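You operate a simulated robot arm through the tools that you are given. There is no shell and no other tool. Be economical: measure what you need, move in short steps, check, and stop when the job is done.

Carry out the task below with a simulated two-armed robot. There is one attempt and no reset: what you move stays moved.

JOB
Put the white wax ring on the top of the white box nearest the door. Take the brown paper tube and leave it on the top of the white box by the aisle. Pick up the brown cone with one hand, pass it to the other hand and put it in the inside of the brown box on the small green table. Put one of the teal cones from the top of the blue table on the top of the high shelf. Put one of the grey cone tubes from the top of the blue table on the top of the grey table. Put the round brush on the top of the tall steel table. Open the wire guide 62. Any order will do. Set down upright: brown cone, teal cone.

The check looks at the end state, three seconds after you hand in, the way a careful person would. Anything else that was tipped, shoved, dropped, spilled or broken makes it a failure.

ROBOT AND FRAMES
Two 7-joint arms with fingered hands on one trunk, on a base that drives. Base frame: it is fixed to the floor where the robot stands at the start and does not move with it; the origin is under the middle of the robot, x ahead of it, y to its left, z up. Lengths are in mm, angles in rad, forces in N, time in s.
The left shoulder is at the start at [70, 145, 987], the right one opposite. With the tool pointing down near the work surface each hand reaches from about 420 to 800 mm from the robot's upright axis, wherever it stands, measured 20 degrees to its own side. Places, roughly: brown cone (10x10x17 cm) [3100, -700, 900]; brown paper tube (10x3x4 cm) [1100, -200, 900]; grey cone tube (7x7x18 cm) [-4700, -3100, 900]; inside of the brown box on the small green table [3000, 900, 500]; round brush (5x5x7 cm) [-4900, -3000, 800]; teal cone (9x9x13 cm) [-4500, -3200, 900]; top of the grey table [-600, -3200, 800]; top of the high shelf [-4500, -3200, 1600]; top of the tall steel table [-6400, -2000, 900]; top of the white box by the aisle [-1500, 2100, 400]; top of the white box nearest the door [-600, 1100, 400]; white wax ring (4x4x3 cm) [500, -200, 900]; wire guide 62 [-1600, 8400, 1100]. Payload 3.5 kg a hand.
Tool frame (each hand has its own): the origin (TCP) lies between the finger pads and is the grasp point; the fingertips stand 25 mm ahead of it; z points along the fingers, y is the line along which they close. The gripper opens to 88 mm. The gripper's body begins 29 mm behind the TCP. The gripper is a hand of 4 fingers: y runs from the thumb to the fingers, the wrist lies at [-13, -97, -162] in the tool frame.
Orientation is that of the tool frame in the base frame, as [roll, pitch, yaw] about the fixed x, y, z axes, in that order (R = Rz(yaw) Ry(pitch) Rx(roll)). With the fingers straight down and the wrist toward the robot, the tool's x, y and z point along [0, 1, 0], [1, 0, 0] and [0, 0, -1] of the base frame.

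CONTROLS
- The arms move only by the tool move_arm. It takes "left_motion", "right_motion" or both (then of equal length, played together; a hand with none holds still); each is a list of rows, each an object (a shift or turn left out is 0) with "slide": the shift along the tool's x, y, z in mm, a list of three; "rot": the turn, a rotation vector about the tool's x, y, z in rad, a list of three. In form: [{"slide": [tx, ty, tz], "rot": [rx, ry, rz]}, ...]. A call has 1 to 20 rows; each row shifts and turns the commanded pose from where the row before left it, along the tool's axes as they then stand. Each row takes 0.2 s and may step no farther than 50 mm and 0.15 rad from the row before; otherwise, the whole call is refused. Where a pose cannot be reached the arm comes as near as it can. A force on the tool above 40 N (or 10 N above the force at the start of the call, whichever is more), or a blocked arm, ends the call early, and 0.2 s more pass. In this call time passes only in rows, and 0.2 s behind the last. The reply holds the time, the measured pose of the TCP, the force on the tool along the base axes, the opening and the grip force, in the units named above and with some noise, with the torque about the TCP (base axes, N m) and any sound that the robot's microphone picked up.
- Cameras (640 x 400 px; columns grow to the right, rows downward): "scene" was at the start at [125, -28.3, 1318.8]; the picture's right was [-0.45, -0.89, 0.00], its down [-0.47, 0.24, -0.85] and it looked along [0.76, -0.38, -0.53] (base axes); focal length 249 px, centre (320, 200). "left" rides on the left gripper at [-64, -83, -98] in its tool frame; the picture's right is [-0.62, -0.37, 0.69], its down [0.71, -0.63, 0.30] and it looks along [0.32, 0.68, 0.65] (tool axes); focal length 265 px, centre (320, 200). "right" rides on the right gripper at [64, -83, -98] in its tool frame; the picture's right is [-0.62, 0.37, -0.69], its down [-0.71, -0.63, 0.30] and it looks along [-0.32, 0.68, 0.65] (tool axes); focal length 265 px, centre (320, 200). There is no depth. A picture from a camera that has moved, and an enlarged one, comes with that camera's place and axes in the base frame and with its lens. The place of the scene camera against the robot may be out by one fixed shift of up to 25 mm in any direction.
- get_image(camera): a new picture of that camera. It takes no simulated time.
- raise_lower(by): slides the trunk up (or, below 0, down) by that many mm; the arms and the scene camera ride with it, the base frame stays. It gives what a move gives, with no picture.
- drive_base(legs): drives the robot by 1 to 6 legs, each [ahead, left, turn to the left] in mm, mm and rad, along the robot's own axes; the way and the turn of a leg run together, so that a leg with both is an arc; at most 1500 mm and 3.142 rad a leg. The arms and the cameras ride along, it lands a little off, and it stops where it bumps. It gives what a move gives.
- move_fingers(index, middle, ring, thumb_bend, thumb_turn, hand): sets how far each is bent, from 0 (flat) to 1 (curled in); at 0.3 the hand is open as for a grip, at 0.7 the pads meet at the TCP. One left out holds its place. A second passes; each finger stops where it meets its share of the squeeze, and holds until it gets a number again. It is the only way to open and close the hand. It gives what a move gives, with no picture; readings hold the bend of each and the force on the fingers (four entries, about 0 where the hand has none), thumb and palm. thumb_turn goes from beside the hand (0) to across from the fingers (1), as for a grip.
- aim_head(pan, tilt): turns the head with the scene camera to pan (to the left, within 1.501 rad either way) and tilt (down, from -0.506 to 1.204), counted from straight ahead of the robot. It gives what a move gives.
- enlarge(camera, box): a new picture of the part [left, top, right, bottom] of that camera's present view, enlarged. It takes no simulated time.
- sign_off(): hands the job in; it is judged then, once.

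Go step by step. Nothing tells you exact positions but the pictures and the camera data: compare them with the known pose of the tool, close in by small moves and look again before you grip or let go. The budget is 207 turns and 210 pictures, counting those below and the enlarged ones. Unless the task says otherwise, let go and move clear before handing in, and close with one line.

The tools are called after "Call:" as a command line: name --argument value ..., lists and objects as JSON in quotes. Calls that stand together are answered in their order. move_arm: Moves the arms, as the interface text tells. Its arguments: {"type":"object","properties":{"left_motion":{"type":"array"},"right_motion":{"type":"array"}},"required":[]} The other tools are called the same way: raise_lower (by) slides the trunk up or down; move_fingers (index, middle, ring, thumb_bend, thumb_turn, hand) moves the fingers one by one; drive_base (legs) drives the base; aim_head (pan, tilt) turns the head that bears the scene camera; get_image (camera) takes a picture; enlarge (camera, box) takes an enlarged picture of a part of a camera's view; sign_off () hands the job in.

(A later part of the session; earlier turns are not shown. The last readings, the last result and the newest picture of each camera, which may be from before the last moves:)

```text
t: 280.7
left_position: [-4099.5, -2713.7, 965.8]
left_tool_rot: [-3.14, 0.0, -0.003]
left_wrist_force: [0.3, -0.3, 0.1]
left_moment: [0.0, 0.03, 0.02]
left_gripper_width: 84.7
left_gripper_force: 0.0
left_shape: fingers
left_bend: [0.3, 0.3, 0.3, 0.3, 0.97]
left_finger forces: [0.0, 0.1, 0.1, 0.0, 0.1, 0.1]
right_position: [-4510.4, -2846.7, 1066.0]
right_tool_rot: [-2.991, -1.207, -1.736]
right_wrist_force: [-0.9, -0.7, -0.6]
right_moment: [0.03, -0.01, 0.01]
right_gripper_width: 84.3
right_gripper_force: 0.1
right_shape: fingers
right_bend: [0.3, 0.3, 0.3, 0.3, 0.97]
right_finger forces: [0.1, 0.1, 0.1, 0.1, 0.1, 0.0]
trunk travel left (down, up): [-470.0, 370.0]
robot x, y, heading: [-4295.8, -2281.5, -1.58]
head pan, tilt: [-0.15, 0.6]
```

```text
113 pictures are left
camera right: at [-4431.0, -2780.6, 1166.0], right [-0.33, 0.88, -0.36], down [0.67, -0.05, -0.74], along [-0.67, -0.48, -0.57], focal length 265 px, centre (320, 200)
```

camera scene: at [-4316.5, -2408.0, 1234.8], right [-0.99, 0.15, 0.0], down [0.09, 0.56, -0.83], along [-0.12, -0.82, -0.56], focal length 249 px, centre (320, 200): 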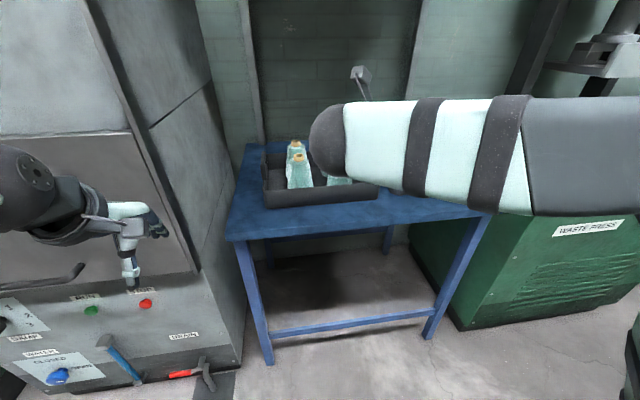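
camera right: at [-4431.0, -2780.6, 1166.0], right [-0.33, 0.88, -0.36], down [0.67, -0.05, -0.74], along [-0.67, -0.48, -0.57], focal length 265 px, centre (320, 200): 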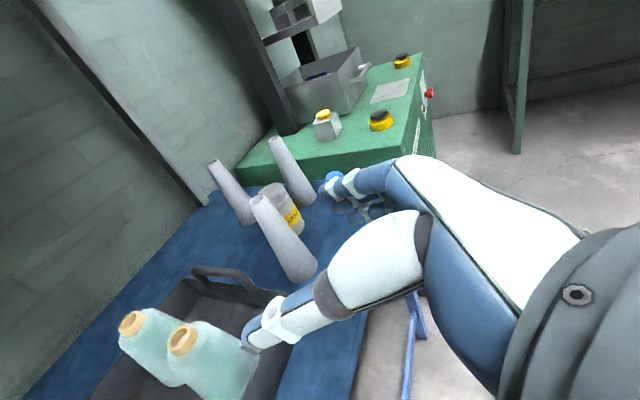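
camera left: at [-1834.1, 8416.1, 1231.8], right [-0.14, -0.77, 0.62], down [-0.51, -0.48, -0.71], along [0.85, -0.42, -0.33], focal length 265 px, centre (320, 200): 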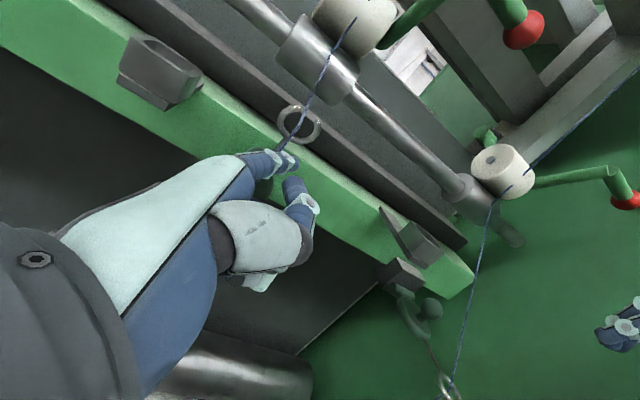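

The front-right cone stands near [-4490, -3088] with its top around 918. I'll tuck the left hand away from the cabinet, set the right hand height, and drive in slowly.

Call:
move_arm --right_motion '[{"slide": [-34.6, -4, 12.8]}, {"slide": [-34.6, -4, 12.8]}, {"slide": [-34.6, -4, 12.8]}]' --left_motion '[{"slide": [-20, -15, -20]}, {"slide": [-20, -15, -20]}, {"slide": [-20, -15, -20]}]'

Call:
drive_base --legs '[[110, 0, 0.008]]'

Call:
get_image --camera "right"

Call:
get_image --camera "scene"

Call:
get_image --camera "left"

```text
t: 281.5
left_position: [-4161.9, -2669.3, 1026.6]
left_tool_rot: [3.141, 0.001, -0.003]
left_wrist_force: [-0.1, 0.0, 0.7]
left_moment: [0.03, -0.03, 0.03]
left_gripper_width: 84.9
left_gripper_force: 0.1
left_shape: fingers
left_bend: [0.3, 0.3, 0.3, 0.3, 0.97]
left_finger forces: [0.0, 0.1, 0.1, 0.0, 0.1, 0.0]
right_position: [-4491.8, -2849.0, 955.9]
right_tool_rot: [-2.982, -1.208, -1.745]
right_wrist_force: [0.0, 0.0, -0.5]
right_moment: [0.0, 0.01, -0.04]
right_gripper_width: 84.5
right_gripper_force: 0.1
right_shape: fingers
right_bend: [0.3, 0.3, 0.3, 0.3, 0.97]
right_finger forces: [0.0, 0.0, 0.0, 0.0, 0.0, 0.0]
trunk travel left (down, up): [-470.0, 370.0]
robot x, y, heading: [-4300.3, -2283.9, -1.574]
head pan, tilt: [-0.15, 0.6]
```

```text
t: 282.7
left_position: [-4156.1, -2777.0, 1027.5]
left_tool_rot: [-3.141, 0.0, 0.005]
left_wrist_force: [0.4, 0.1, 0.2]
left_moment: [-0.04, -0.01, -0.02]
left_gripper_width: 84.7
left_gripper_force: 0.1
left_shape: fingers
left_bend: [0.3, 0.3, 0.3, 0.3, 0.97]
left_finger forces: [0.0, 0.0, 0.0, 0.0, 0.0, 0.0]
right_position: [-4486.5, -2959.0, 957.5]
right_tool_rot: [-2.979, -1.207, -1.738]
right_wrist_force: [-1.1, -0.9, 0.0]
right_moment: [-0.03, -0.01, 0.0]
right_gripper_width: 84.2
right_gripper_force: 0.1
right_shape: fingers
right_bend: [0.3, 0.3, 0.3, 0.3, 0.97]
right_finger forces: [0.1, 0.0, 0.1, 0.0, 0.0, 0.1]
trunk travel left (down, up): [-470.0, 370.0]
robot x, y, heading: [-4295.6, -2390.9, -1.564]
head pan, tilt: [-0.15, 0.6]
```

```text
112 pictures are left
camera right: at [-4408.0, -2891.9, 1056.2], right [-0.34, 0.87, -0.36], down [0.67, -0.04, -0.74], along [-0.66, -0.49, -0.57], focal length 265 px, centre (320, 200)
```

right: 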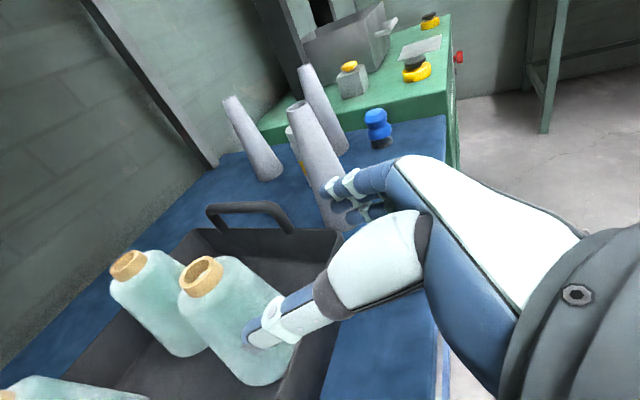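

```text
111 pictures are left
camera scene: at [-4315.0, -2517.9, 1234.7], right [-0.99, 0.14, 0.0], down [0.08, 0.56, -0.82], along [-0.12, -0.82, -0.57], focal length 249 px, centre (320, 200)
```

scene: 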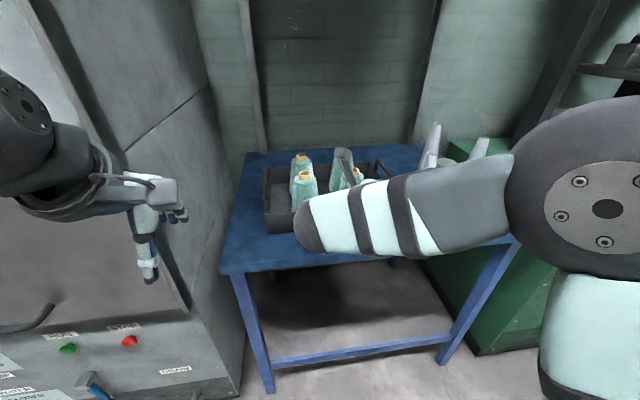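

```text
110 pictures are left
camera left: at [-4221.5, -2693.2, 1125.5], right [-0.62, 0.36, -0.69], down [0.71, 0.63, -0.3], along [0.33, -0.68, -0.65], focal length 265 px, centre (320, 200)
```

left: 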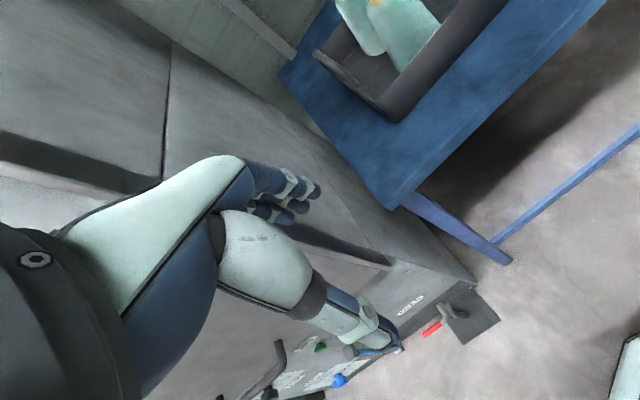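

Both views agree: the cone's top centre is [-4480, -3092, 917]. I'll drive in 100 mm with the hand above, then check.

Call:
drive_base --legs '[[100, 5, 0]]'

Call:
get_image --camera "right"

```text
t: 283.8
left_position: [-4150.4, -2877.5, 1026.4]
left_tool_rot: [3.141, 0.001, 0.008]
left_wrist_force: [-0.4, -0.4, -0.2]
left_moment: [0.02, 0.01, -0.05]
left_gripper_width: 84.5
left_gripper_force: 0.0
left_shape: fingers
left_bend: [0.3, 0.3, 0.3, 0.3, 0.97]
left_finger forces: [0.1, 0.0, 0.1, 0.0, 0.0, 0.0]
right_position: [-4481.8, -3059.8, 956.9]
right_tool_rot: [-2.988, -1.209, -1.731]
right_wrist_force: [0.3, 0.3, 0.3]
right_moment: [-0.02, 0.01, -0.01]
right_gripper_width: 84.8
right_gripper_force: 0.0
right_shape: fingers
right_bend: [0.3, 0.3, 0.3, 0.3, 0.97]
right_finger forces: [0.0, 0.0, 0.0, 0.0, 0.0, 0.1]
trunk travel left (down, up): [-470.0, 370.0]
robot x, y, heading: [-4289.4, -2489.3, -1.564]
head pan, tilt: [-0.15, 0.6]
```

```text
109 pictures are left
camera right: at [-4402.1, -2991.7, 1056.2], right [-0.34, 0.87, -0.36], down [0.67, -0.04, -0.74], along [-0.66, -0.49, -0.57], focal length 265 px, centre (320, 200)
```

right: 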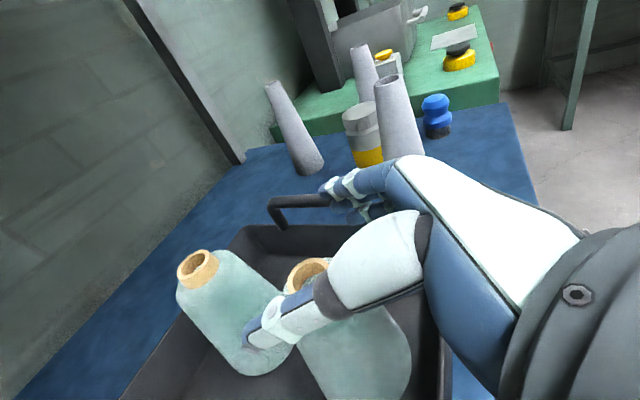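

The hand is lined up over the front cone with thumb and fingers either side. Moving forward 33 and then down to the grip height.

Call:
move_arm --right_motion '[{"slide": [11.5, 0, 31]}, {"slide": [-24, 1.5, 9]}, {"slide": [-24, 1.5, 9]}, {"slide": [-19, 1, 7]}]'

Call:
get_image --camera "right"

Call:
get_image --camera "scene"

```text
t: 284.8
left_position: [-4150.3, -2876.7, 1026.6]
left_tool_rot: [-3.139, 0.001, 0.007]
left_wrist_force: [-1.0, -1.0, 0.2]
left_moment: [0.04, -0.02, -0.01]
left_gripper_width: 84.9
left_gripper_force: 0.0
left_shape: fingers
left_bend: [0.3, 0.3, 0.3, 0.3, 0.97]
left_finger forces: [0.0, 0.1, 0.0, 0.0, 0.1, 0.1]
right_position: [-4481.5, -3090.8, 885.7]
right_tool_rot: [-2.991, -1.208, -1.727]
right_wrist_force: [1.6, 0.6, 3.7]
right_moment: [0.08, -0.03, -0.03]
right_gripper_width: 86.0
right_gripper_force: 2.1
right_shape: fingers
right_bend: [0.3, 0.3, 0.3, 0.3, 0.97]
right_finger forces: [1.1, 0.0, 0.0, 0.1, 3.0, 0.0]
trunk travel left (down, up): [-470.0, 370.0]
robot x, y, heading: [-4295.5, -2488.2, -1.565]
head pan, tilt: [-0.15, 0.6]
```

```text
108 pictures are left
camera right: at [-4402.6, -3023.5, 984.9], right [-0.34, 0.87, -0.36], down [0.67, -0.04, -0.74], along [-0.66, -0.49, -0.57], focal length 265 px, centre (320, 200)
```

right: 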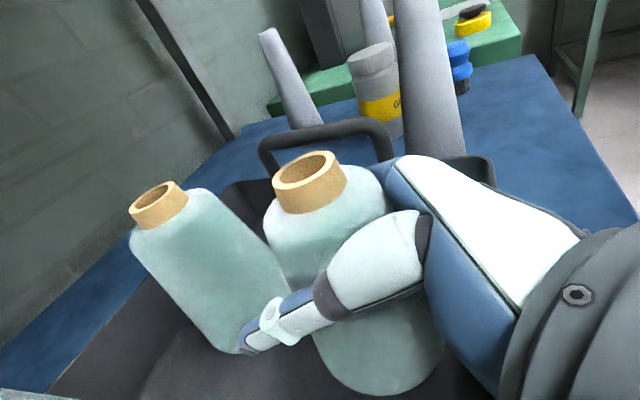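

```text
107 pictures are left
camera scene: at [-4309.2, -2617.4, 1234.8], right [-0.99, 0.14, 0.0], down [0.08, 0.56, -0.82], along [-0.12, -0.82, -0.57], focal length 249 px, centre (320, 200)
```

scene: 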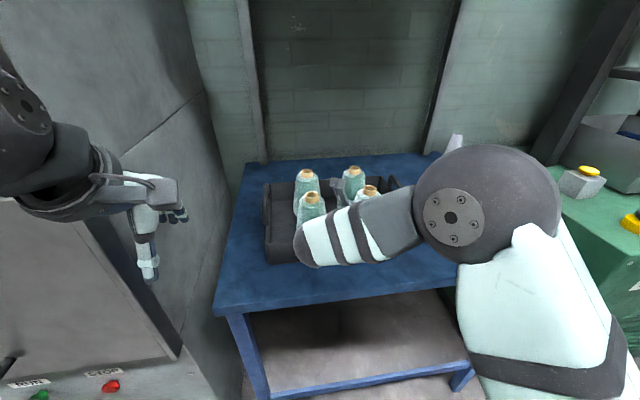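

The fingers are snug around the cone, lightly touching both sides. Closing now.

Call:
move_fingers --hand "right" --index 0.6 --middle 0.6 --ring 0.6 --thumb_bend 0.6

Call:
get_image --camera "right"

```text
t: 285.8
left_position: [-4152.6, -2876.1, 1026.9]
left_tool_rot: [3.14, -0.001, 0.005]
left_wrist_force: [0.2, 0.0, -0.4]
left_moment: [-0.03, 0.0, 0.01]
left_gripper_width: 84.6
left_gripper_force: 0.0
left_shape: fingers
left_bend: [0.3, 0.3, 0.3, 0.3, 0.97]
left_finger forces: [0.1, 0.1, 0.0, 0.1, 0.0, 0.0]
right_position: [-4480.1, -3089.7, 886.5]
right_tool_rot: [-2.986, -1.207, -1.732]
right_wrist_force: [-2.1, -0.4, 2.8]
right_moment: [-0.02, 0.23, -0.02]
right_gripper_width: 57.3
right_gripper_force: 34.6
right_shape: fingers
right_bend: [0.42, 0.55, 0.49, 0.51, 0.95]
right_finger forces: [22.1, 4.0, 9.0, 0.0, 35.1, 0.1]
trunk travel left (down, up): [-470.0, 370.0]
robot x, y, heading: [-4288.6, -2487.9, -1.563]
head pan, tilt: [-0.15, 0.6]
```

```text
106 pictures are left
camera right: at [-4402.8, -3023.1, 985.2], right [-0.34, 0.87, -0.36], down [0.67, -0.04, -0.74], along [-0.66, -0.49, -0.57], focal length 265 px, centre (320, 200)
```

right: 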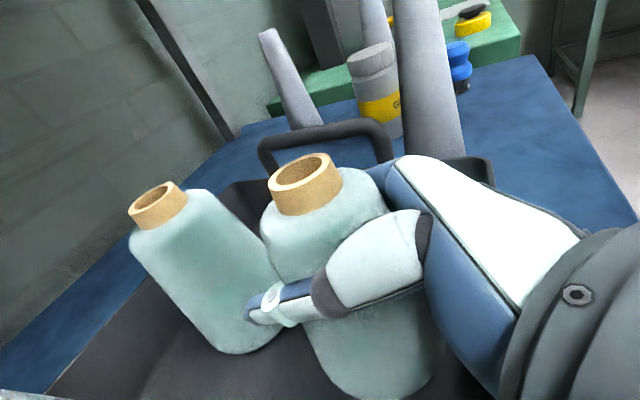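

Gripped firmly. Lifting straight up out of the caddy.

Call:
move_arm --right_motion '[{"slide": [14, -0.8, -5.2]}, {"slide": [28, -1.6, -10.5]}, {"slide": [37, -2.2, -14]}, {"slide": [37, -2.2, -14]}, {"slide": [37, -2.2, -14]}]'

Call:
get_image --camera "right"

Call:
get_image --camera "scene"

```text
t: 287.0
left_position: [-4151.1, -2876.2, 1026.1]
left_tool_rot: [3.141, 0.0, 0.007]
left_wrist_force: [-0.4, -0.2, 0.7]
left_moment: [0.01, 0.03, 0.05]
left_gripper_width: 85.0
left_gripper_force: 0.1
left_shape: fingers
left_bend: [0.3, 0.3, 0.3, 0.3, 0.97]
left_finger forces: [0.1, 0.0, 0.1, 0.0, 0.0, 0.1]
right_position: [-4480.5, -3090.8, 1049.7]
right_tool_rot: [-2.988, -1.207, -1.732]
right_wrist_force: [-0.5, -0.4, -3.0]
right_moment: [-0.07, 0.01, -0.05]
right_gripper_width: 57.5
right_gripper_force: 34.3
right_shape: fingers
right_bend: [0.42, 0.55, 0.49, 0.51, 0.95]
right_finger forces: [21.4, 3.5, 7.9, 0.1, 35.3, 0.0]
trunk travel left (down, up): [-470.0, 370.0]
robot x, y, heading: [-4290.1, -2491.1, -1.569]
head pan, tilt: [-0.15, 0.6]
```

```text
105 pictures are left
camera right: at [-4402.2, -3022.5, 1148.8], right [-0.34, 0.87, -0.36], down [0.67, -0.04, -0.74], along [-0.66, -0.49, -0.57], focal length 265 px, centre (320, 200)
```

right: 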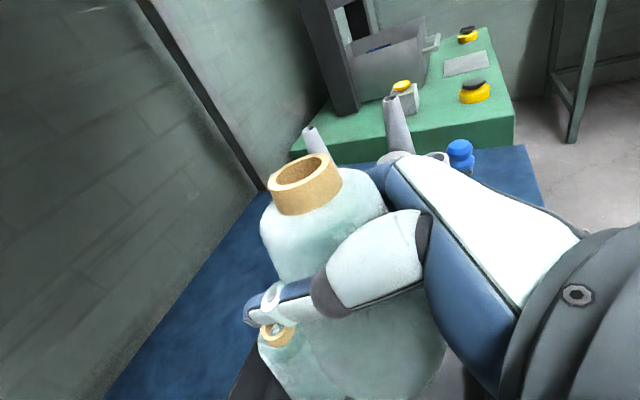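

```text
104 pictures are left
camera scene: at [-4309.3, -2616.7, 1234.8], right [-0.99, 0.14, 0.0], down [0.08, 0.56, -0.83], along [-0.12, -0.82, -0.56], focal length 249 px, centre (320, 200)
```

scene: 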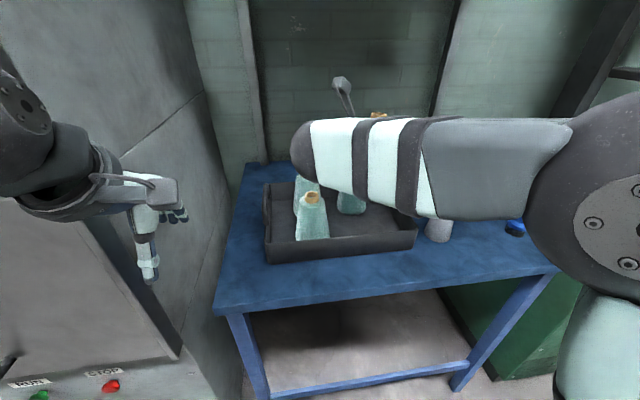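

The cone is held upright, with its base about 99 mm below the TCP. I'll back off, raise the trunk fully, and lift the arm to see the shelf from above.

Call:
drive_base --legs '[[-420, 0, 0]]'

Call:
raise_lower --by 370

Call:
move_arm --right_motion '[{"slide": [39, -2.3, -14.6]}, {"slide": [39, -2.3, -14.6]}, {"slide": [39, -2.3, -14.6]}, {"slide": [39, -2.3, -14.6]}, {"slide": [39, -2.3, -14.6]}, {"slide": [39, -2.3, -14.6]}, {"slide": [39, -2.3, -14.6]}, {"slide": [39, -2.3, -14.6]}]'

Call:
aim_head --pan 0.0 --tilt 0.1

Call:
get_image --camera "scene"

Call:
get_image --camera "right"

```text
t: 289.6
left_position: [-4155.6, -2455.0, 1027.1]
left_tool_rot: [-3.14, 0.001, 0.005]
left_wrist_force: [-0.1, 1.0, -0.4]
left_moment: [0.0, -0.01, 0.02]
left_gripper_width: 84.9
left_gripper_force: 0.0
left_shape: fingers
left_bend: [0.3, 0.3, 0.3, 0.3, 0.97]
left_finger forces: [0.1, 0.0, 0.0, 0.0, 0.1, 0.1]
right_position: [-4484.4, -2667.0, 1048.3]
right_tool_rot: [-2.986, -1.208, -1.734]
right_wrist_force: [-0.3, -0.1, -1.0]
right_moment: [0.01, 0.01, -0.02]
right_gripper_width: 57.1
right_gripper_force: 34.3
right_shape: fingers
right_bend: [0.42, 0.55, 0.49, 0.51, 0.95]
right_finger forces: [21.4, 3.7, 7.9, 0.1, 35.2, 0.1]
trunk travel left (down, up): [-470.0, 370.0]
robot x, y, heading: [-4293.6, -2065.3, -1.57]
head pan, tilt: [-0.15, 0.6]
```

```text
t: 293.2
left_position: [-4154.0, -2455.8, 1396.2]
left_tool_rot: [3.141, 0.0, 0.004]
left_wrist_force: [0.3, 0.5, -0.3]
left_moment: [0.0, 0.01, 0.02]
left_gripper_width: 84.7
left_gripper_force: 0.0
left_shape: fingers
left_bend: [0.3, 0.3, 0.3, 0.3, 0.97]
left_finger forces: [0.1, 0.0, 0.0, 0.0, 0.0, 0.0]
right_position: [-4484.0, -2668.0, 1418.6]
right_tool_rot: [-2.984, -1.207, -1.736]
right_wrist_force: [0.7, 0.4, -2.1]
right_moment: [-0.02, -0.01, 0.01]
right_gripper_width: 57.0
right_gripper_force: 33.9
right_shape: fingers
right_bend: [0.42, 0.55, 0.49, 0.51, 0.95]
right_finger forces: [21.4, 3.6, 7.8, 0.1, 35.3, 0.1]
trunk travel left (down, up): [-840.0, 0.0]
robot x, y, heading: [-4295.8, -2066.1, -1.568]
head pan, tilt: [-0.15, 0.6]
```

```text
t: 295.0
left_position: [-4152.6, -2454.2, 1396.0]
left_tool_rot: [-3.141, -0.001, 0.003]
left_wrist_force: [0.1, -0.2, -1.0]
left_moment: [-0.01, 0.02, 0.0]
left_gripper_width: 84.7
left_gripper_force: 0.0
left_shape: fingers
left_bend: [0.3, 0.3, 0.3, 0.3, 0.97]
left_finger forces: [0.0, 0.1, 0.0, 0.0, 0.1, 0.0]
right_position: [-4486.3, -2660.1, 1676.3]
right_tool_rot: [-2.992, -1.207, -1.728]
right_wrist_force: [0.2, -0.4, -1.6]
right_moment: [-0.02, -0.03, -0.03]
right_gripper_width: 56.3
right_gripper_force: 32.3
right_shape: fingers
right_bend: [0.43, 0.56, 0.5, 0.51, 0.95]
right_finger forces: [20.4, 3.5, 7.4, 0.0, 32.8, 0.0]
right hand out of reach, approached as far as the arm can: row 7, 8
trunk travel left (down, up): [-840.0, 0.0]
robot x, y, heading: [-4291.2, -2069.4, -1.568]
head pan, tilt: [-0.15, 0.6]
```

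```text
t: 295.9
left_position: [-4154.2, -2453.3, 1395.4]
left_tool_rot: [-3.141, 0.0, 0.004]
left_wrist_force: [-0.9, 0.0, 1.0]
left_moment: [0.02, 0.01, -0.01]
left_gripper_width: 84.7
left_gripper_force: 0.2
left_shape: fingers
left_bend: [0.3, 0.3, 0.3, 0.3, 0.97]
left_finger forces: [0.0, 0.0, 0.0, 0.1, 0.0, 0.1]
right_position: [-4489.9, -2660.0, 1679.1]
right_tool_rot: [-2.983, -1.207, -1.737]
right_wrist_force: [-0.4, -0.6, -2.6]
right_moment: [-0.03, 0.03, -0.01]
right_gripper_width: 56.4
right_gripper_force: 32.2
right_shape: fingers
right_bend: [0.43, 0.56, 0.5, 0.51, 0.95]
right_finger forces: [20.3, 3.5, 7.5, 0.0, 32.8, 0.0]
trunk travel left (down, up): [-840.0, 0.0]
robot x, y, heading: [-4295.8, -2068.1, -1.568]
head pan, tilt: [0.0, 0.099]
```

```text
103 pictures are left
camera scene: at [-4299.5, -2199.8, 1650.8], right [-1.0, 0.0, 0.0], down [0.0, 0.1, -0.99], along [0.0, -0.99, -0.1], focal length 249 px, centre (320, 200)
```

scene: 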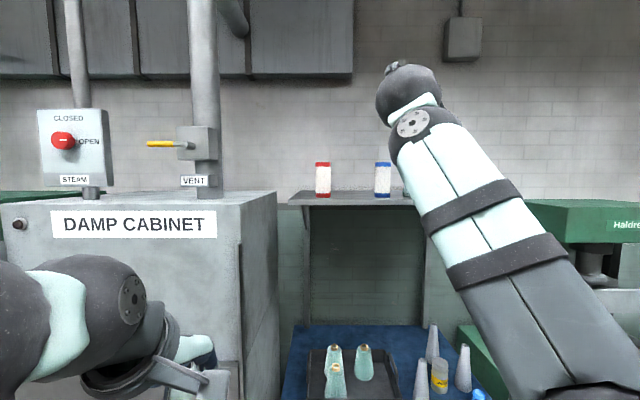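

```text
102 pictures are left
camera right: at [-4410.6, -2592.3, 1776.5], right [-0.33, 0.87, -0.36], down [0.67, -0.05, -0.74], along [-0.66, -0.49, -0.57], focal length 265 px, centre (320, 200)
```

right: 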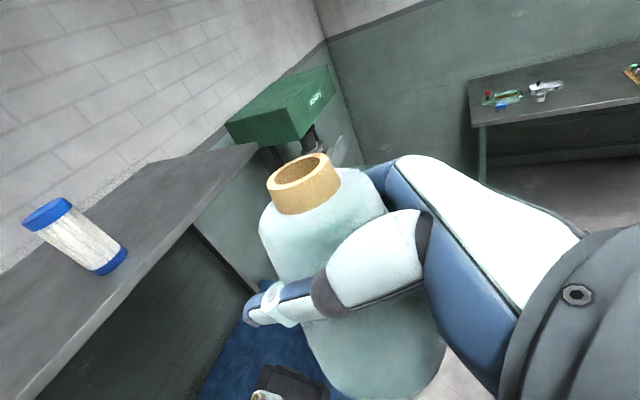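

Arm's top reach is TCP z 1678. I measure the shelf at z≈1545 with its front edge at y≈-3093, and the blue can near x −4535, so it's enough. I'll shift right, drive to just short of the shelf and verify clearance.

Call:
drive_base --legs '[[0, -250, 0], [330, 0, 0]]'

Call:
get_image --camera "right"

Call:
aim_head --pan -0.2 --tilt 0.05

Call:
get_image --camera "scene"

```text
t: 299.5
left_position: [-4402.4, -2781.2, 1397.4]
left_tool_rot: [3.138, 0.0, 0.006]
left_wrist_force: [0.3, -0.1, 1.0]
left_moment: [-0.06, -0.01, 0.02]
left_gripper_width: 84.9
left_gripper_force: 0.1
left_shape: fingers
left_bend: [0.3, 0.3, 0.3, 0.3, 0.97]
left_finger forces: [0.0, 0.1, 0.0, 0.0, 0.1, 0.1]
right_position: [-4735.4, -2986.5, 1679.2]
right_tool_rot: [-2.98, -1.209, -1.738]
right_wrist_force: [1.1, 0.6, -1.6]
right_moment: [-0.01, 0.02, 0.02]
right_gripper_width: 56.1
right_gripper_force: 32.0
right_shape: fingers
right_bend: [0.43, 0.56, 0.5, 0.51, 0.95]
right_finger forces: [20.4, 3.5, 7.6, 0.1, 32.7, 0.1]
trunk travel left (down, up): [-840.0, 0.0]
robot x, y, heading: [-4542.1, -2399.8, -1.564]
head pan, tilt: [0.0, 0.099]
```

```text
101 pictures are left
camera right: at [-4657.5, -2918.6, 1778.0], right [-0.34, 0.87, -0.36], down [0.67, -0.05, -0.74], along [-0.66, -0.49, -0.57], focal length 265 px, centre (320, 200)
```

right: 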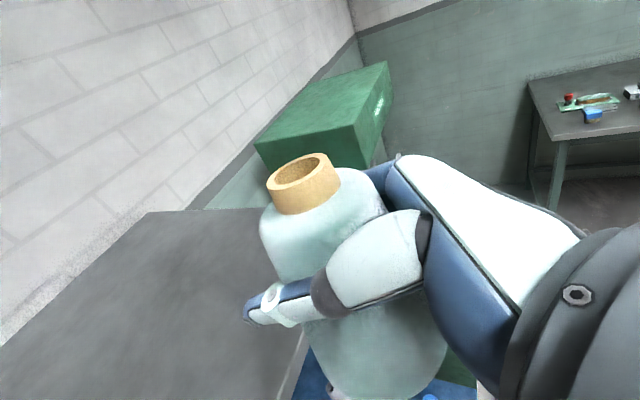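

```text
t: 300.3
left_position: [-4401.0, -2784.6, 1396.5]
left_tool_rot: [3.137, 0.001, 0.006]
left_wrist_force: [-0.1, 0.5, -0.6]
left_moment: [0.0, 0.0, 0.02]
left_gripper_width: 84.5
left_gripper_force: 0.0
left_shape: fingers
left_bend: [0.3, 0.3, 0.3, 0.3, 0.97]
left_finger forces: [0.0, 0.0, 0.0, 0.1, 0.0, 0.1]
right_position: [-4734.9, -2989.9, 1678.5]
right_tool_rot: [-2.985, -1.208, -1.733]
right_wrist_force: [0.8, 0.1, -1.7]
right_moment: [-0.03, 0.03, 0.02]
right_gripper_width: 56.1
right_gripper_force: 31.9
right_shape: fingers
right_bend: [0.43, 0.56, 0.5, 0.51, 0.95]
right_finger forces: [20.2, 3.3, 7.5, 0.1, 32.6, 0.0]
trunk travel left (down, up): [-840.0, 0.0]
robot x, y, heading: [-4544.0, -2401.2, -1.562]
head pan, tilt: [-0.201, 0.051]
```

```text
100 pictures are left
camera scene: at [-4565.3, -2527.0, 1655.4], right [-0.98, 0.19, 0.0], down [0.01, 0.05, -1.0], along [-0.19, -0.98, -0.05], focal length 249 px, centre (320, 200)
```

scene: 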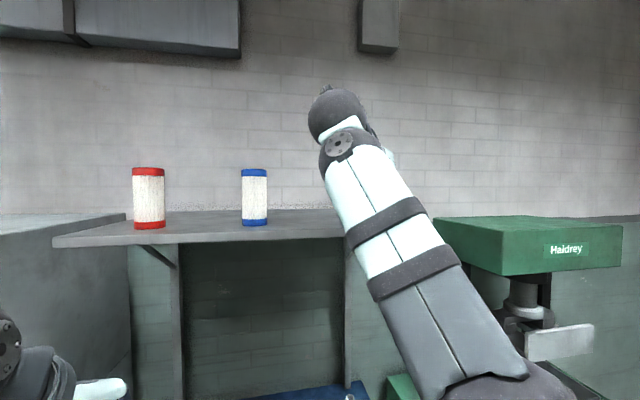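

Better estimate: shelf z≈1560, front edge y≈-3050, so clearance is only ~19 mm. I'll draw the hand back 50 mm, which lets the arm lift the cone higher.

Call:
move_arm --right_motion '[{"slide": [-9, 0, -24]}, {"slide": [-9, 0, -24]}, {"slide": [19, -1, -7]}, {"slide": [19, -1, -7]}]'

Call:
enlarge --camera "scene" --box '[30, 140, 430, 270]'

Call:
get_image --camera "left"

```text
t: 301.3
left_position: [-4402.8, -2788.4, 1395.8]
left_tool_rot: [-3.141, -0.001, 0.004]
left_wrist_force: [-0.9, 0.7, 0.0]
left_moment: [0.01, -0.02, -0.04]
left_gripper_width: 84.6
left_gripper_force: 0.0
left_shape: fingers
left_bend: [0.3, 0.3, 0.3, 0.3, 0.97]
left_finger forces: [0.1, 0.0, 0.0, 0.0, 0.1, 0.1]
right_position: [-4735.9, -2941.1, 1712.3]
right_tool_rot: [-2.988, -1.205, -1.727]
right_wrist_force: [-0.8, -0.8, -1.7]
right_moment: [0.02, -0.02, 0.02]
right_gripper_width: 56.3
right_gripper_force: 31.3
right_shape: fingers
right_bend: [0.43, 0.56, 0.5, 0.51, 0.95]
right_finger forces: [20.0, 3.4, 7.2, 0.0, 31.6, 0.1]
right hand out of reach, approached as far as the arm can: row 4
trunk travel left (down, up): [-840.0, 0.0]
robot x, y, heading: [-4545.2, -2397.7, -1.564]
head pan, tilt: [-0.201, 0.051]
```

```text
1.60 times, centred on (230, 205) of scene
camera zoom: at [-4566.9, -2531.7, 1654.9], right [-0.98, 0.19, 0.0], down [0.01, 0.05, -1.0], along [-0.19, -0.98, -0.05], focal length 399 px, centre (464, 192)
```

zoom: 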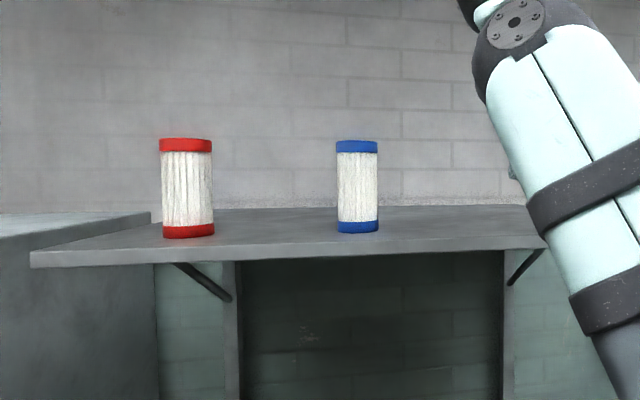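

```text
98 pictures are left
camera left: at [-4468.3, -2704.7, 1494.9], right [-0.62, 0.37, -0.69], down [0.71, 0.63, -0.3], along [0.33, -0.68, -0.65], focal length 265 px, centre (320, 200)
```

left: 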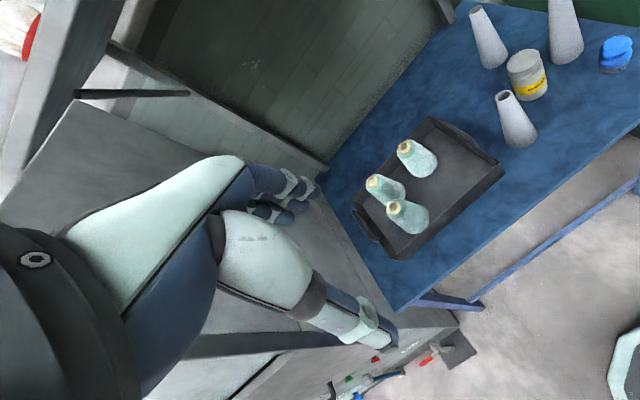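

Now there is ~50 mm clearance above the shelf. Driving forward to bring the cone over it.

Call:
drive_base --legs '[[215, 0, 0]]'

Call:
get_image --camera "right"

Call:
get_image --camera "scene"

```text
t: 302.9
left_position: [-4400.8, -2994.2, 1398.7]
left_tool_rot: [3.135, -0.001, 0.003]
left_wrist_force: [0.2, 1.5, 0.2]
left_moment: [-0.01, 0.01, 0.02]
left_gripper_width: 84.8
left_gripper_force: 0.1
left_shape: fingers
left_bend: [0.3, 0.3, 0.3, 0.3, 0.97]
left_finger forces: [0.0, 0.0, 0.0, 0.1, 0.0, 0.0]
right_position: [-4734.4, -3145.3, 1717.8]
right_tool_rot: [-2.976, -1.212, -1.741]
right_wrist_force: [-0.3, 0.1, -1.5]
right_moment: [-0.04, 0.04, 0.01]
right_gripper_width: 56.2
right_gripper_force: 30.8
right_shape: fingers
right_bend: [0.43, 0.56, 0.5, 0.51, 0.95]
right_finger forces: [20.0, 3.4, 7.2, 0.0, 31.6, 0.0]
trunk travel left (down, up): [-840.0, 0.0]
robot x, y, heading: [-4540.5, -2611.9, -1.567]
head pan, tilt: [-0.201, 0.051]
```

```text
97 pictures are left
camera right: at [-4656.3, -3076.7, 1816.2], right [-0.34, 0.87, -0.36], down [0.67, -0.05, -0.74], along [-0.66, -0.49, -0.57], focal length 265 px, centre (320, 200)
```

right: 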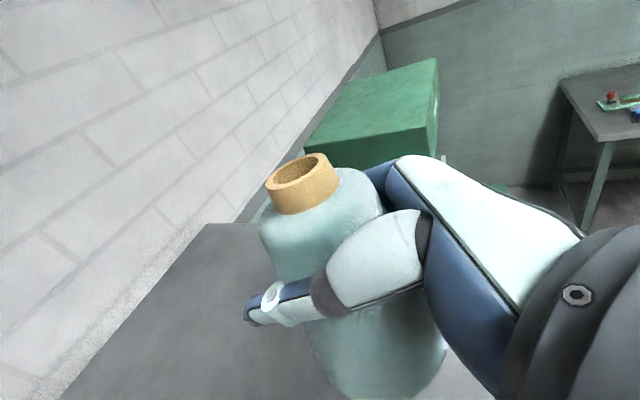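

```text
96 pictures are left
camera scene: at [-4564.3, -2735.0, 1656.0], right [-0.98, 0.19, 0.0], down [0.01, 0.05, -1.0], along [-0.19, -0.98, -0.05], focal length 249 px, centre (320, 200)
```

scene: 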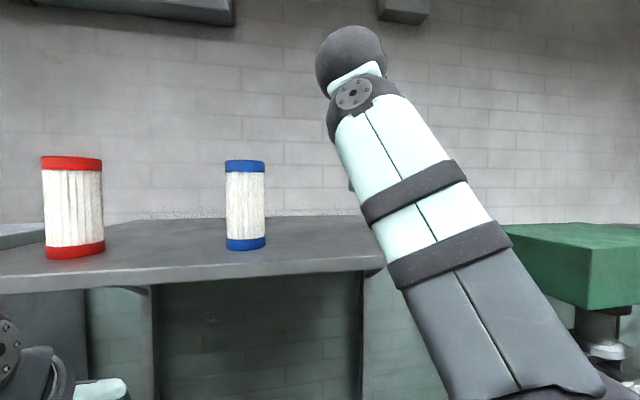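

The cone is well over the shelf, 50 mm in from the front edge. Lowering with the trunk.

Call:
raise_lower --by -40

Call:
get_image --camera "right"

```text
t: 303.8
left_position: [-4401.8, -3000.4, 1356.8]
left_tool_rot: [-3.141, -0.001, 0.003]
left_wrist_force: [0.2, -0.8, -0.6]
left_moment: [-0.01, -0.01, -0.01]
left_gripper_width: 84.6
left_gripper_force: 0.1
left_shape: fingers
left_bend: [0.3, 0.3, 0.3, 0.3, 0.97]
left_finger forces: [0.1, 0.0, 0.0, 0.1, 0.0, 0.1]
right_position: [-4734.7, -3153.0, 1674.5]
right_tool_rot: [-2.984, -1.208, -1.732]
right_wrist_force: [0.3, 0.1, -2.3]
right_moment: [-0.04, 0.0, 0.02]
right_gripper_width: 56.5
right_gripper_force: 30.7
right_shape: fingers
right_bend: [0.43, 0.56, 0.5, 0.51, 0.95]
right_finger forces: [20.1, 3.3, 7.2, 0.0, 31.4, 0.0]
trunk travel left (down, up): [-800.0, 40.0]
robot x, y, heading: [-4540.5, -2616.6, -1.564]
head pan, tilt: [-0.201, 0.051]
```

```text
95 pictures are left
camera right: at [-4656.4, -3085.1, 1773.8], right [-0.34, 0.87, -0.36], down [0.67, -0.04, -0.74], along [-0.66, -0.49, -0.57], focal length 265 px, centre (320, 200)
```

right: 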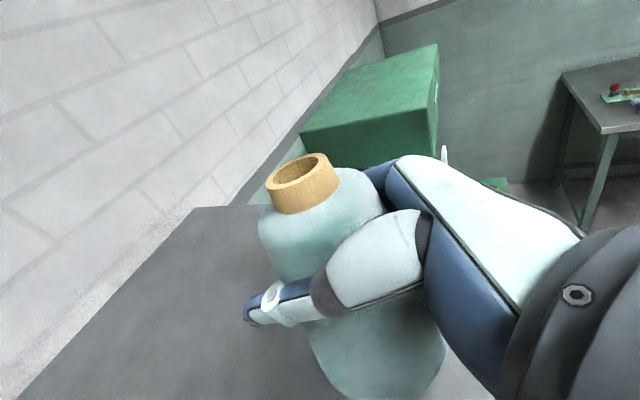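

Almost there; now fine steps down with force sensing.

Call:
move_arm --right_motion '[{"slide": [-5.6, 0.3, 2.1]}, {"slide": [-4.7, 0.3, 1.7]}, {"slide": [-3.7, 0.2, 1.4]}]'

```text
t: 304.6
left_position: [-4402.9, -2998.3, 1356.6]
left_tool_rot: [3.14, 0.0, 0.002]
left_wrist_force: [0.8, 0.0, -0.6]
left_moment: [0.0, 0.0, 0.0]
left_gripper_width: 84.7
left_gripper_force: 0.0
left_shape: fingers
left_bend: [0.3, 0.3, 0.3, 0.3, 0.97]
left_finger forces: [0.0, 0.1, 0.1, 0.1, 0.0, 0.0]
right_position: [-4735.0, -3151.7, 1660.0]
right_tool_rot: [-2.983, -1.209, -1.733]
right_wrist_force: [0.2, -0.4, -2.1]
right_moment: [-0.04, -0.03, 0.01]
right_gripper_width: 56.3
right_gripper_force: 30.5
right_shape: fingers
right_bend: [0.43, 0.56, 0.5, 0.51, 0.95]
right_finger forces: [19.9, 3.4, 7.2, 0.1, 31.3, 0.1]
trunk travel left (down, up): [-800.0, 40.0]
robot x, y, heading: [-4539.6, -2614.7, -1.567]
head pan, tilt: [-0.201, 0.051]
```

No contact yet at TCP 1660. Continuing in small steps.

Call:
move_arm --right_motion '[{"slide": [-3.7, 0.2, 1.4]}, {"slide": [-3.7, 0.2, 1.4]}, {"slide": [-2.8, 0.2, 1]}]'

Call:
get_image --camera "right"

```text
t: 305.4
left_position: [-4402.2, -2998.9, 1356.7]
left_tool_rot: [3.138, 0.001, 0.004]
left_wrist_force: [-0.4, -0.7, -0.8]
left_moment: [-0.01, 0.01, -0.04]
left_gripper_width: 84.7
left_gripper_force: 0.1
left_shape: fingers
left_bend: [0.3, 0.3, 0.3, 0.3, 0.97]
left_finger forces: [0.1, 0.1, 0.0, 0.1, 0.0, 0.1]
right_position: [-4737.6, -3152.1, 1648.6]
right_tool_rot: [-2.967, -1.208, -1.752]
right_wrist_force: [0.7, 0.5, -1.4]
right_moment: [-0.03, 0.02, -0.05]
right_gripper_width: 56.2
right_gripper_force: 31.2
right_shape: fingers
right_bend: [0.43, 0.56, 0.5, 0.51, 0.95]
right_finger forces: [19.9, 3.3, 7.1, 0.0, 31.1, 0.0]
trunk travel left (down, up): [-800.0, 40.0]
robot x, y, heading: [-4541.8, -2615.3, -1.568]
head pan, tilt: [-0.201, 0.051]
```

```text
94 pictures are left
camera right: at [-4660.0, -3084.4, 1748.5], right [-0.33, 0.87, -0.36], down [0.68, -0.05, -0.74], along [-0.66, -0.49, -0.57], focal length 265 px, centre (320, 200)
```

right: 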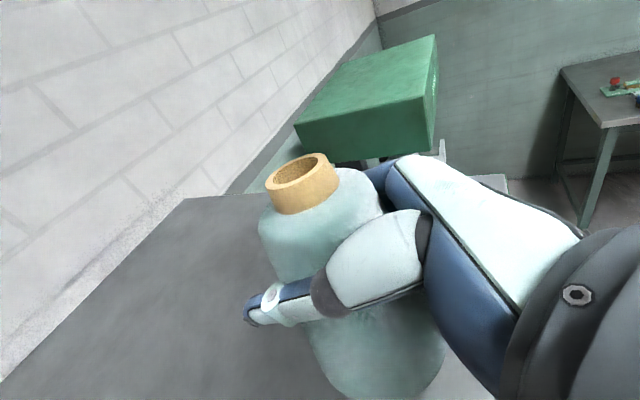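

Still free. Keep going down gently.

Call:
move_arm --right_motion '[{"slide": [-3.7, 0.2, 1.4]}, {"slide": [-3.7, 0.2, 1.4]}, {"slide": [-2.8, 0.2, 1]}, {"slide": [-2.8, 0.2, 1]}]'

```text
t: 306.4
left_position: [-4401.8, -2996.0, 1358.0]
left_tool_rot: [3.138, 0.0, 0.005]
left_wrist_force: [-0.3, 0.1, -1.2]
left_moment: [0.02, -0.01, -0.02]
left_gripper_width: 84.5
left_gripper_force: 0.0
left_shape: fingers
left_bend: [0.3, 0.3, 0.3, 0.3, 0.97]
left_finger forces: [0.0, 0.0, 0.0, 0.0, 0.0, 0.0]
right_position: [-4739.5, -3146.7, 1641.4]
right_tool_rot: [-2.967, -1.219, -1.752]
right_wrist_force: [-1.2, -2.5, 19.6]
right_moment: [-0.26, 0.49, 0.03]
right_gripper_width: 56.6
right_gripper_force: 36.9
right_shape: fingers
right_bend: [0.43, 0.56, 0.5, 0.51, 0.94]
right_finger forces: [21.8, 6.2, 11.0, 0.1, 34.0, 0.0]
trunk travel left (down, up): [-800.0, 40.0]
robot x, y, heading: [-4543.5, -2611.7, -1.566]
head pan, tilt: [-0.201, 0.051]
```

Contact with the shelf. I'll ease off 2 mm and open gently in stages.

Call:
move_arm --right_motion '[{"slide": [1.9, 0, -0.7]}]'

Call:
move_fingers --hand "right" --index 0.38 --middle 0.48 --ring 0.44 --thumb_bend 0.45

Call:
move_fingers --hand "right" --index 0.22 --middle 0.22 --ring 0.22 --thumb_bend 0.22

Call:
get_image --camera "right"

```text
t: 306.8
left_position: [-4401.7, -2998.3, 1357.2]
left_tool_rot: [3.138, 0.0, 0.003]
left_wrist_force: [0.7, -0.3, 0.2]
left_moment: [-0.01, -0.05, 0.02]
left_gripper_width: 84.9
left_gripper_force: 0.0
left_shape: fingers
left_bend: [0.3, 0.3, 0.3, 0.3, 0.97]
left_finger forces: [0.0, 0.0, 0.0, 0.0, 0.0, 0.0]
right_position: [-4738.3, -3147.3, 1640.5]
right_tool_rot: [-2.962, -1.215, -1.751]
right_wrist_force: [-4.0, -2.9, 15.5]
right_moment: [-0.21, 0.51, 0.03]
right_gripper_width: 56.3
right_gripper_force: 34.9
right_shape: fingers
right_bend: [0.43, 0.56, 0.49, 0.51, 0.95]
right_finger forces: [21.9, 5.6, 10.4, 0.0, 31.9, 0.0]
trunk travel left (down, up): [-800.0, 40.0]
robot x, y, heading: [-4544.0, -2616.4, -1.566]
head pan, tilt: [-0.201, 0.051]
```

```text
t: 307.8
left_position: [-4398.6, -2996.8, 1358.2]
left_tool_rot: [3.138, 0.001, 0.004]
left_wrist_force: [-0.1, 0.8, -1.6]
left_moment: [0.02, 0.0, -0.01]
left_gripper_width: 84.6
left_gripper_force: 0.0
left_shape: fingers
left_bend: [0.3, 0.3, 0.3, 0.3, 0.97]
left_finger forces: [0.0, 0.0, 0.0, 0.1, 0.0, 0.0]
right_position: [-4736.0, -3146.5, 1641.1]
right_tool_rot: [-2.966, -1.213, -1.751]
right_wrist_force: [3.4, 1.7, 11.4]
right_moment: [0.11, -0.02, 0.01]
right_gripper_width: 70.4
right_gripper_force: 9.3
right_shape: fingers
right_bend: [0.35, 0.48, 0.43, 0.43, 0.95]
right_finger forces: [6.2, 0.0, 0.9, 0.0, 11.0, 0.1]
trunk travel left (down, up): [-800.0, 40.0]
robot x, y, heading: [-4540.2, -2614.8, -1.567]
head pan, tilt: [-0.201, 0.051]
```

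```text
t: 308.8
left_position: [-4401.3, -2999.2, 1356.8]
left_tool_rot: [3.14, 0.0, 0.004]
left_wrist_force: [0.1, 0.1, -0.4]
left_moment: [0.0, 0.01, 0.01]
left_gripper_width: 84.9
left_gripper_force: 0.0
left_shape: fingers
left_bend: [0.3, 0.3, 0.3, 0.3, 0.97]
left_finger forces: [0.0, 0.0, 0.1, 0.0, 0.0, 0.0]
right_position: [-4739.8, -3150.8, 1636.7]
right_tool_rot: [-2.963, -1.204, -1.756]
right_wrist_force: [-0.2, 0.1, 1.1]
right_moment: [-0.02, 0.01, 0.0]
right_gripper_width: 100.1
right_gripper_force: 0.3
right_shape: fingers
right_bend: [0.22, 0.22, 0.22, 0.22, 0.97]
right_finger forces: [0.0, 0.0, 0.0, 0.0, 0.7, 0.0]
trunk travel left (down, up): [-800.0, 40.0]
robot x, y, heading: [-4543.5, -2611.6, -1.564]
head pan, tilt: [-0.201, 0.051]
```

```text
93 pictures are left
camera right: at [-4661.1, -3084.5, 1736.7], right [-0.33, 0.87, -0.36], down [0.68, -0.05, -0.73], along [-0.66, -0.49, -0.58], focal length 265 px, centre (320, 200)
```

right: 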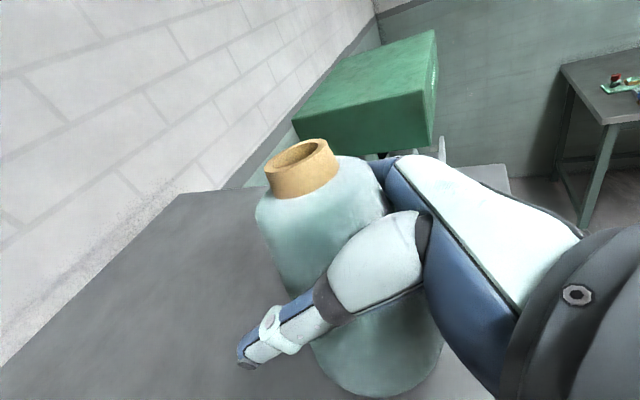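

The cone stands on its own on the shelf. I'll open the thumb a bit more and back the hand out.

Call:
move_fingers --hand "right" --index 0.18 --middle 0.18 --ring 0.18 --thumb_bend 0.12

Call:
move_arm --right_motion '[{"slide": [0, 0, -15]}, {"slide": [0, 0, -25]}, {"slide": [0, 0, -30]}]'

Call:
drive_base --legs '[[-350, 0, 0]]'

Call:
aim_head --pan -0.2 --tilt 0.2

Call:
get_image --camera "right"

Call:
get_image --camera "scene"

```text
t: 309.8
left_position: [-4400.7, -2997.6, 1356.7]
left_tool_rot: [3.138, 0.0, 0.003]
left_wrist_force: [-1.1, 0.2, 0.6]
left_moment: [0.01, 0.02, 0.0]
left_gripper_width: 84.8
left_gripper_force: 0.1
left_shape: fingers
left_bend: [0.3, 0.3, 0.3, 0.3, 0.97]
left_finger forces: [0.1, 0.1, 0.1, 0.1, 0.0, 0.0]
right_position: [-4738.1, -3150.5, 1637.1]
right_tool_rot: [-2.967, -1.207, -1.752]
right_wrist_force: [0.2, -0.2, 0.0]
right_moment: [0.03, -0.02, 0.0]
right_gripper_width: 110.9
right_gripper_force: 0.3
right_shape: fingers
right_bend: [0.18, 0.18, 0.18, 0.12, 0.97]
right_finger forces: [0.0, 0.1, 0.1, 0.1, 0.3, 0.0]
trunk travel left (down, up): [-800.0, 40.0]
robot x, y, heading: [-4541.9, -2615.9, -1.569]
head pan, tilt: [-0.201, 0.051]
```

```text
t: 310.6
left_position: [-4401.2, -2997.4, 1357.0]
left_tool_rot: [3.14, 0.0, 0.004]
left_wrist_force: [0.0, 0.3, 0.3]
left_moment: [0.01, 0.0, -0.01]
left_gripper_width: 84.5
left_gripper_force: 0.1
left_shape: fingers
left_bend: [0.3, 0.3, 0.3, 0.3, 0.97]
left_finger forces: [0.0, 0.1, 0.0, 0.0, 0.0, 0.0]
right_position: [-4733.6, -3083.5, 1661.9]
right_tool_rot: [-2.976, -1.209, -1.738]
right_wrist_force: [0.0, 0.3, -1.0]
right_moment: [-0.02, -0.02, 0.01]
right_gripper_width: 111.0
right_gripper_force: 0.1
right_shape: fingers
right_bend: [0.18, 0.18, 0.18, 0.12, 0.97]
right_finger forces: [0.0, 0.0, 0.0, 0.0, 0.0, 0.0]
trunk travel left (down, up): [-800.0, 40.0]
robot x, y, heading: [-4540.6, -2617.8, -1.568]
head pan, tilt: [-0.201, 0.051]
```

```text
t: 312.8
left_position: [-4403.3, -2653.7, 1356.4]
left_tool_rot: [3.141, 0.002, 0.007]
left_wrist_force: [0.3, -0.7, 0.4]
left_moment: [-0.01, 0.02, 0.01]
left_gripper_width: 84.8
left_gripper_force: 0.0
left_shape: fingers
left_bend: [0.3, 0.3, 0.3, 0.3, 0.97]
left_finger forces: [0.0, 0.1, 0.1, 0.0, 0.0, 0.0]
right_position: [-4737.1, -2741.6, 1661.1]
right_tool_rot: [-2.979, -1.207, -1.736]
right_wrist_force: [0.7, 0.4, 0.0]
right_moment: [-0.01, 0.01, 0.0]
right_gripper_width: 111.1
right_gripper_force: 0.0
right_shape: fingers
right_bend: [0.18, 0.18, 0.18, 0.12, 0.97]
right_finger forces: [0.0, 0.0, 0.0, 0.0, 0.1, 0.0]
trunk travel left (down, up): [-800.0, 40.0]
robot x, y, heading: [-4543.5, -2263.5, -1.561]
head pan, tilt: [-0.201, 0.051]
```

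```text
t: 313.5
left_position: [-4402.2, -2652.9, 1356.7]
left_tool_rot: [3.138, -0.001, 0.004]
left_wrist_force: [-0.2, -0.1, -0.2]
left_moment: [-0.01, -0.01, 0.0]
left_gripper_width: 84.9
left_gripper_force: 0.1
left_shape: fingers
left_bend: [0.3, 0.3, 0.3, 0.3, 0.97]
left_finger forces: [0.0, 0.0, 0.0, 0.1, 0.0, 0.0]
right_position: [-4737.0, -2738.2, 1660.6]
right_tool_rot: [-2.977, -1.208, -1.738]
right_wrist_force: [0.0, 0.0, 0.0]
right_moment: [0.03, 0.01, 0.0]
right_gripper_width: 110.9
right_gripper_force: 0.0
right_shape: fingers
right_bend: [0.18, 0.18, 0.18, 0.12, 0.97]
right_finger forces: [0.0, 0.0, 0.0, 0.1, 0.0, 0.0]
trunk travel left (down, up): [-800.0, 40.0]
robot x, y, heading: [-4545.8, -2265.8, -1.573]
head pan, tilt: [-0.201, 0.201]
```

```text
92 pictures are left
camera right: at [-4658.8, -2670.6, 1760.8], right [-0.34, 0.87, -0.36], down [0.67, -0.04, -0.74], along [-0.66, -0.49, -0.57], focal length 265 px, centre (320, 200)
```

right: 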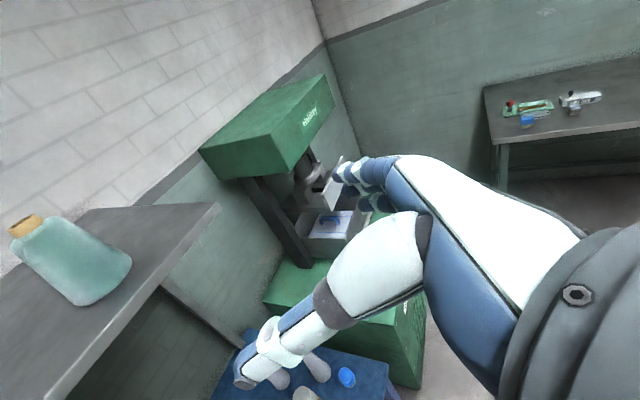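

```text
91 pictures are left
camera scene: at [-4566.3, -2395.7, 1601.5], right [-0.98, 0.19, 0.0], down [0.04, 0.2, -0.98], along [-0.19, -0.96, -0.2], focal length 249 px, centre (320, 200)
```

scene: 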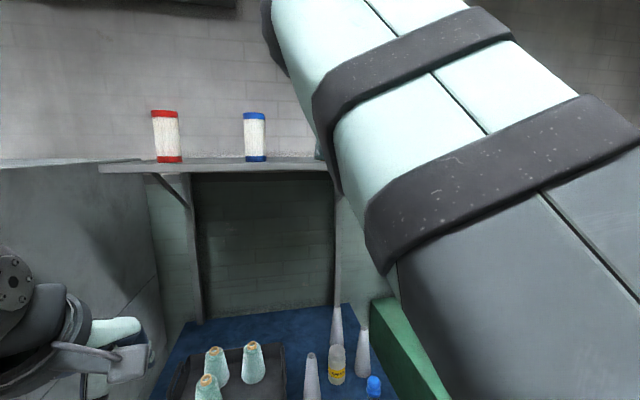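

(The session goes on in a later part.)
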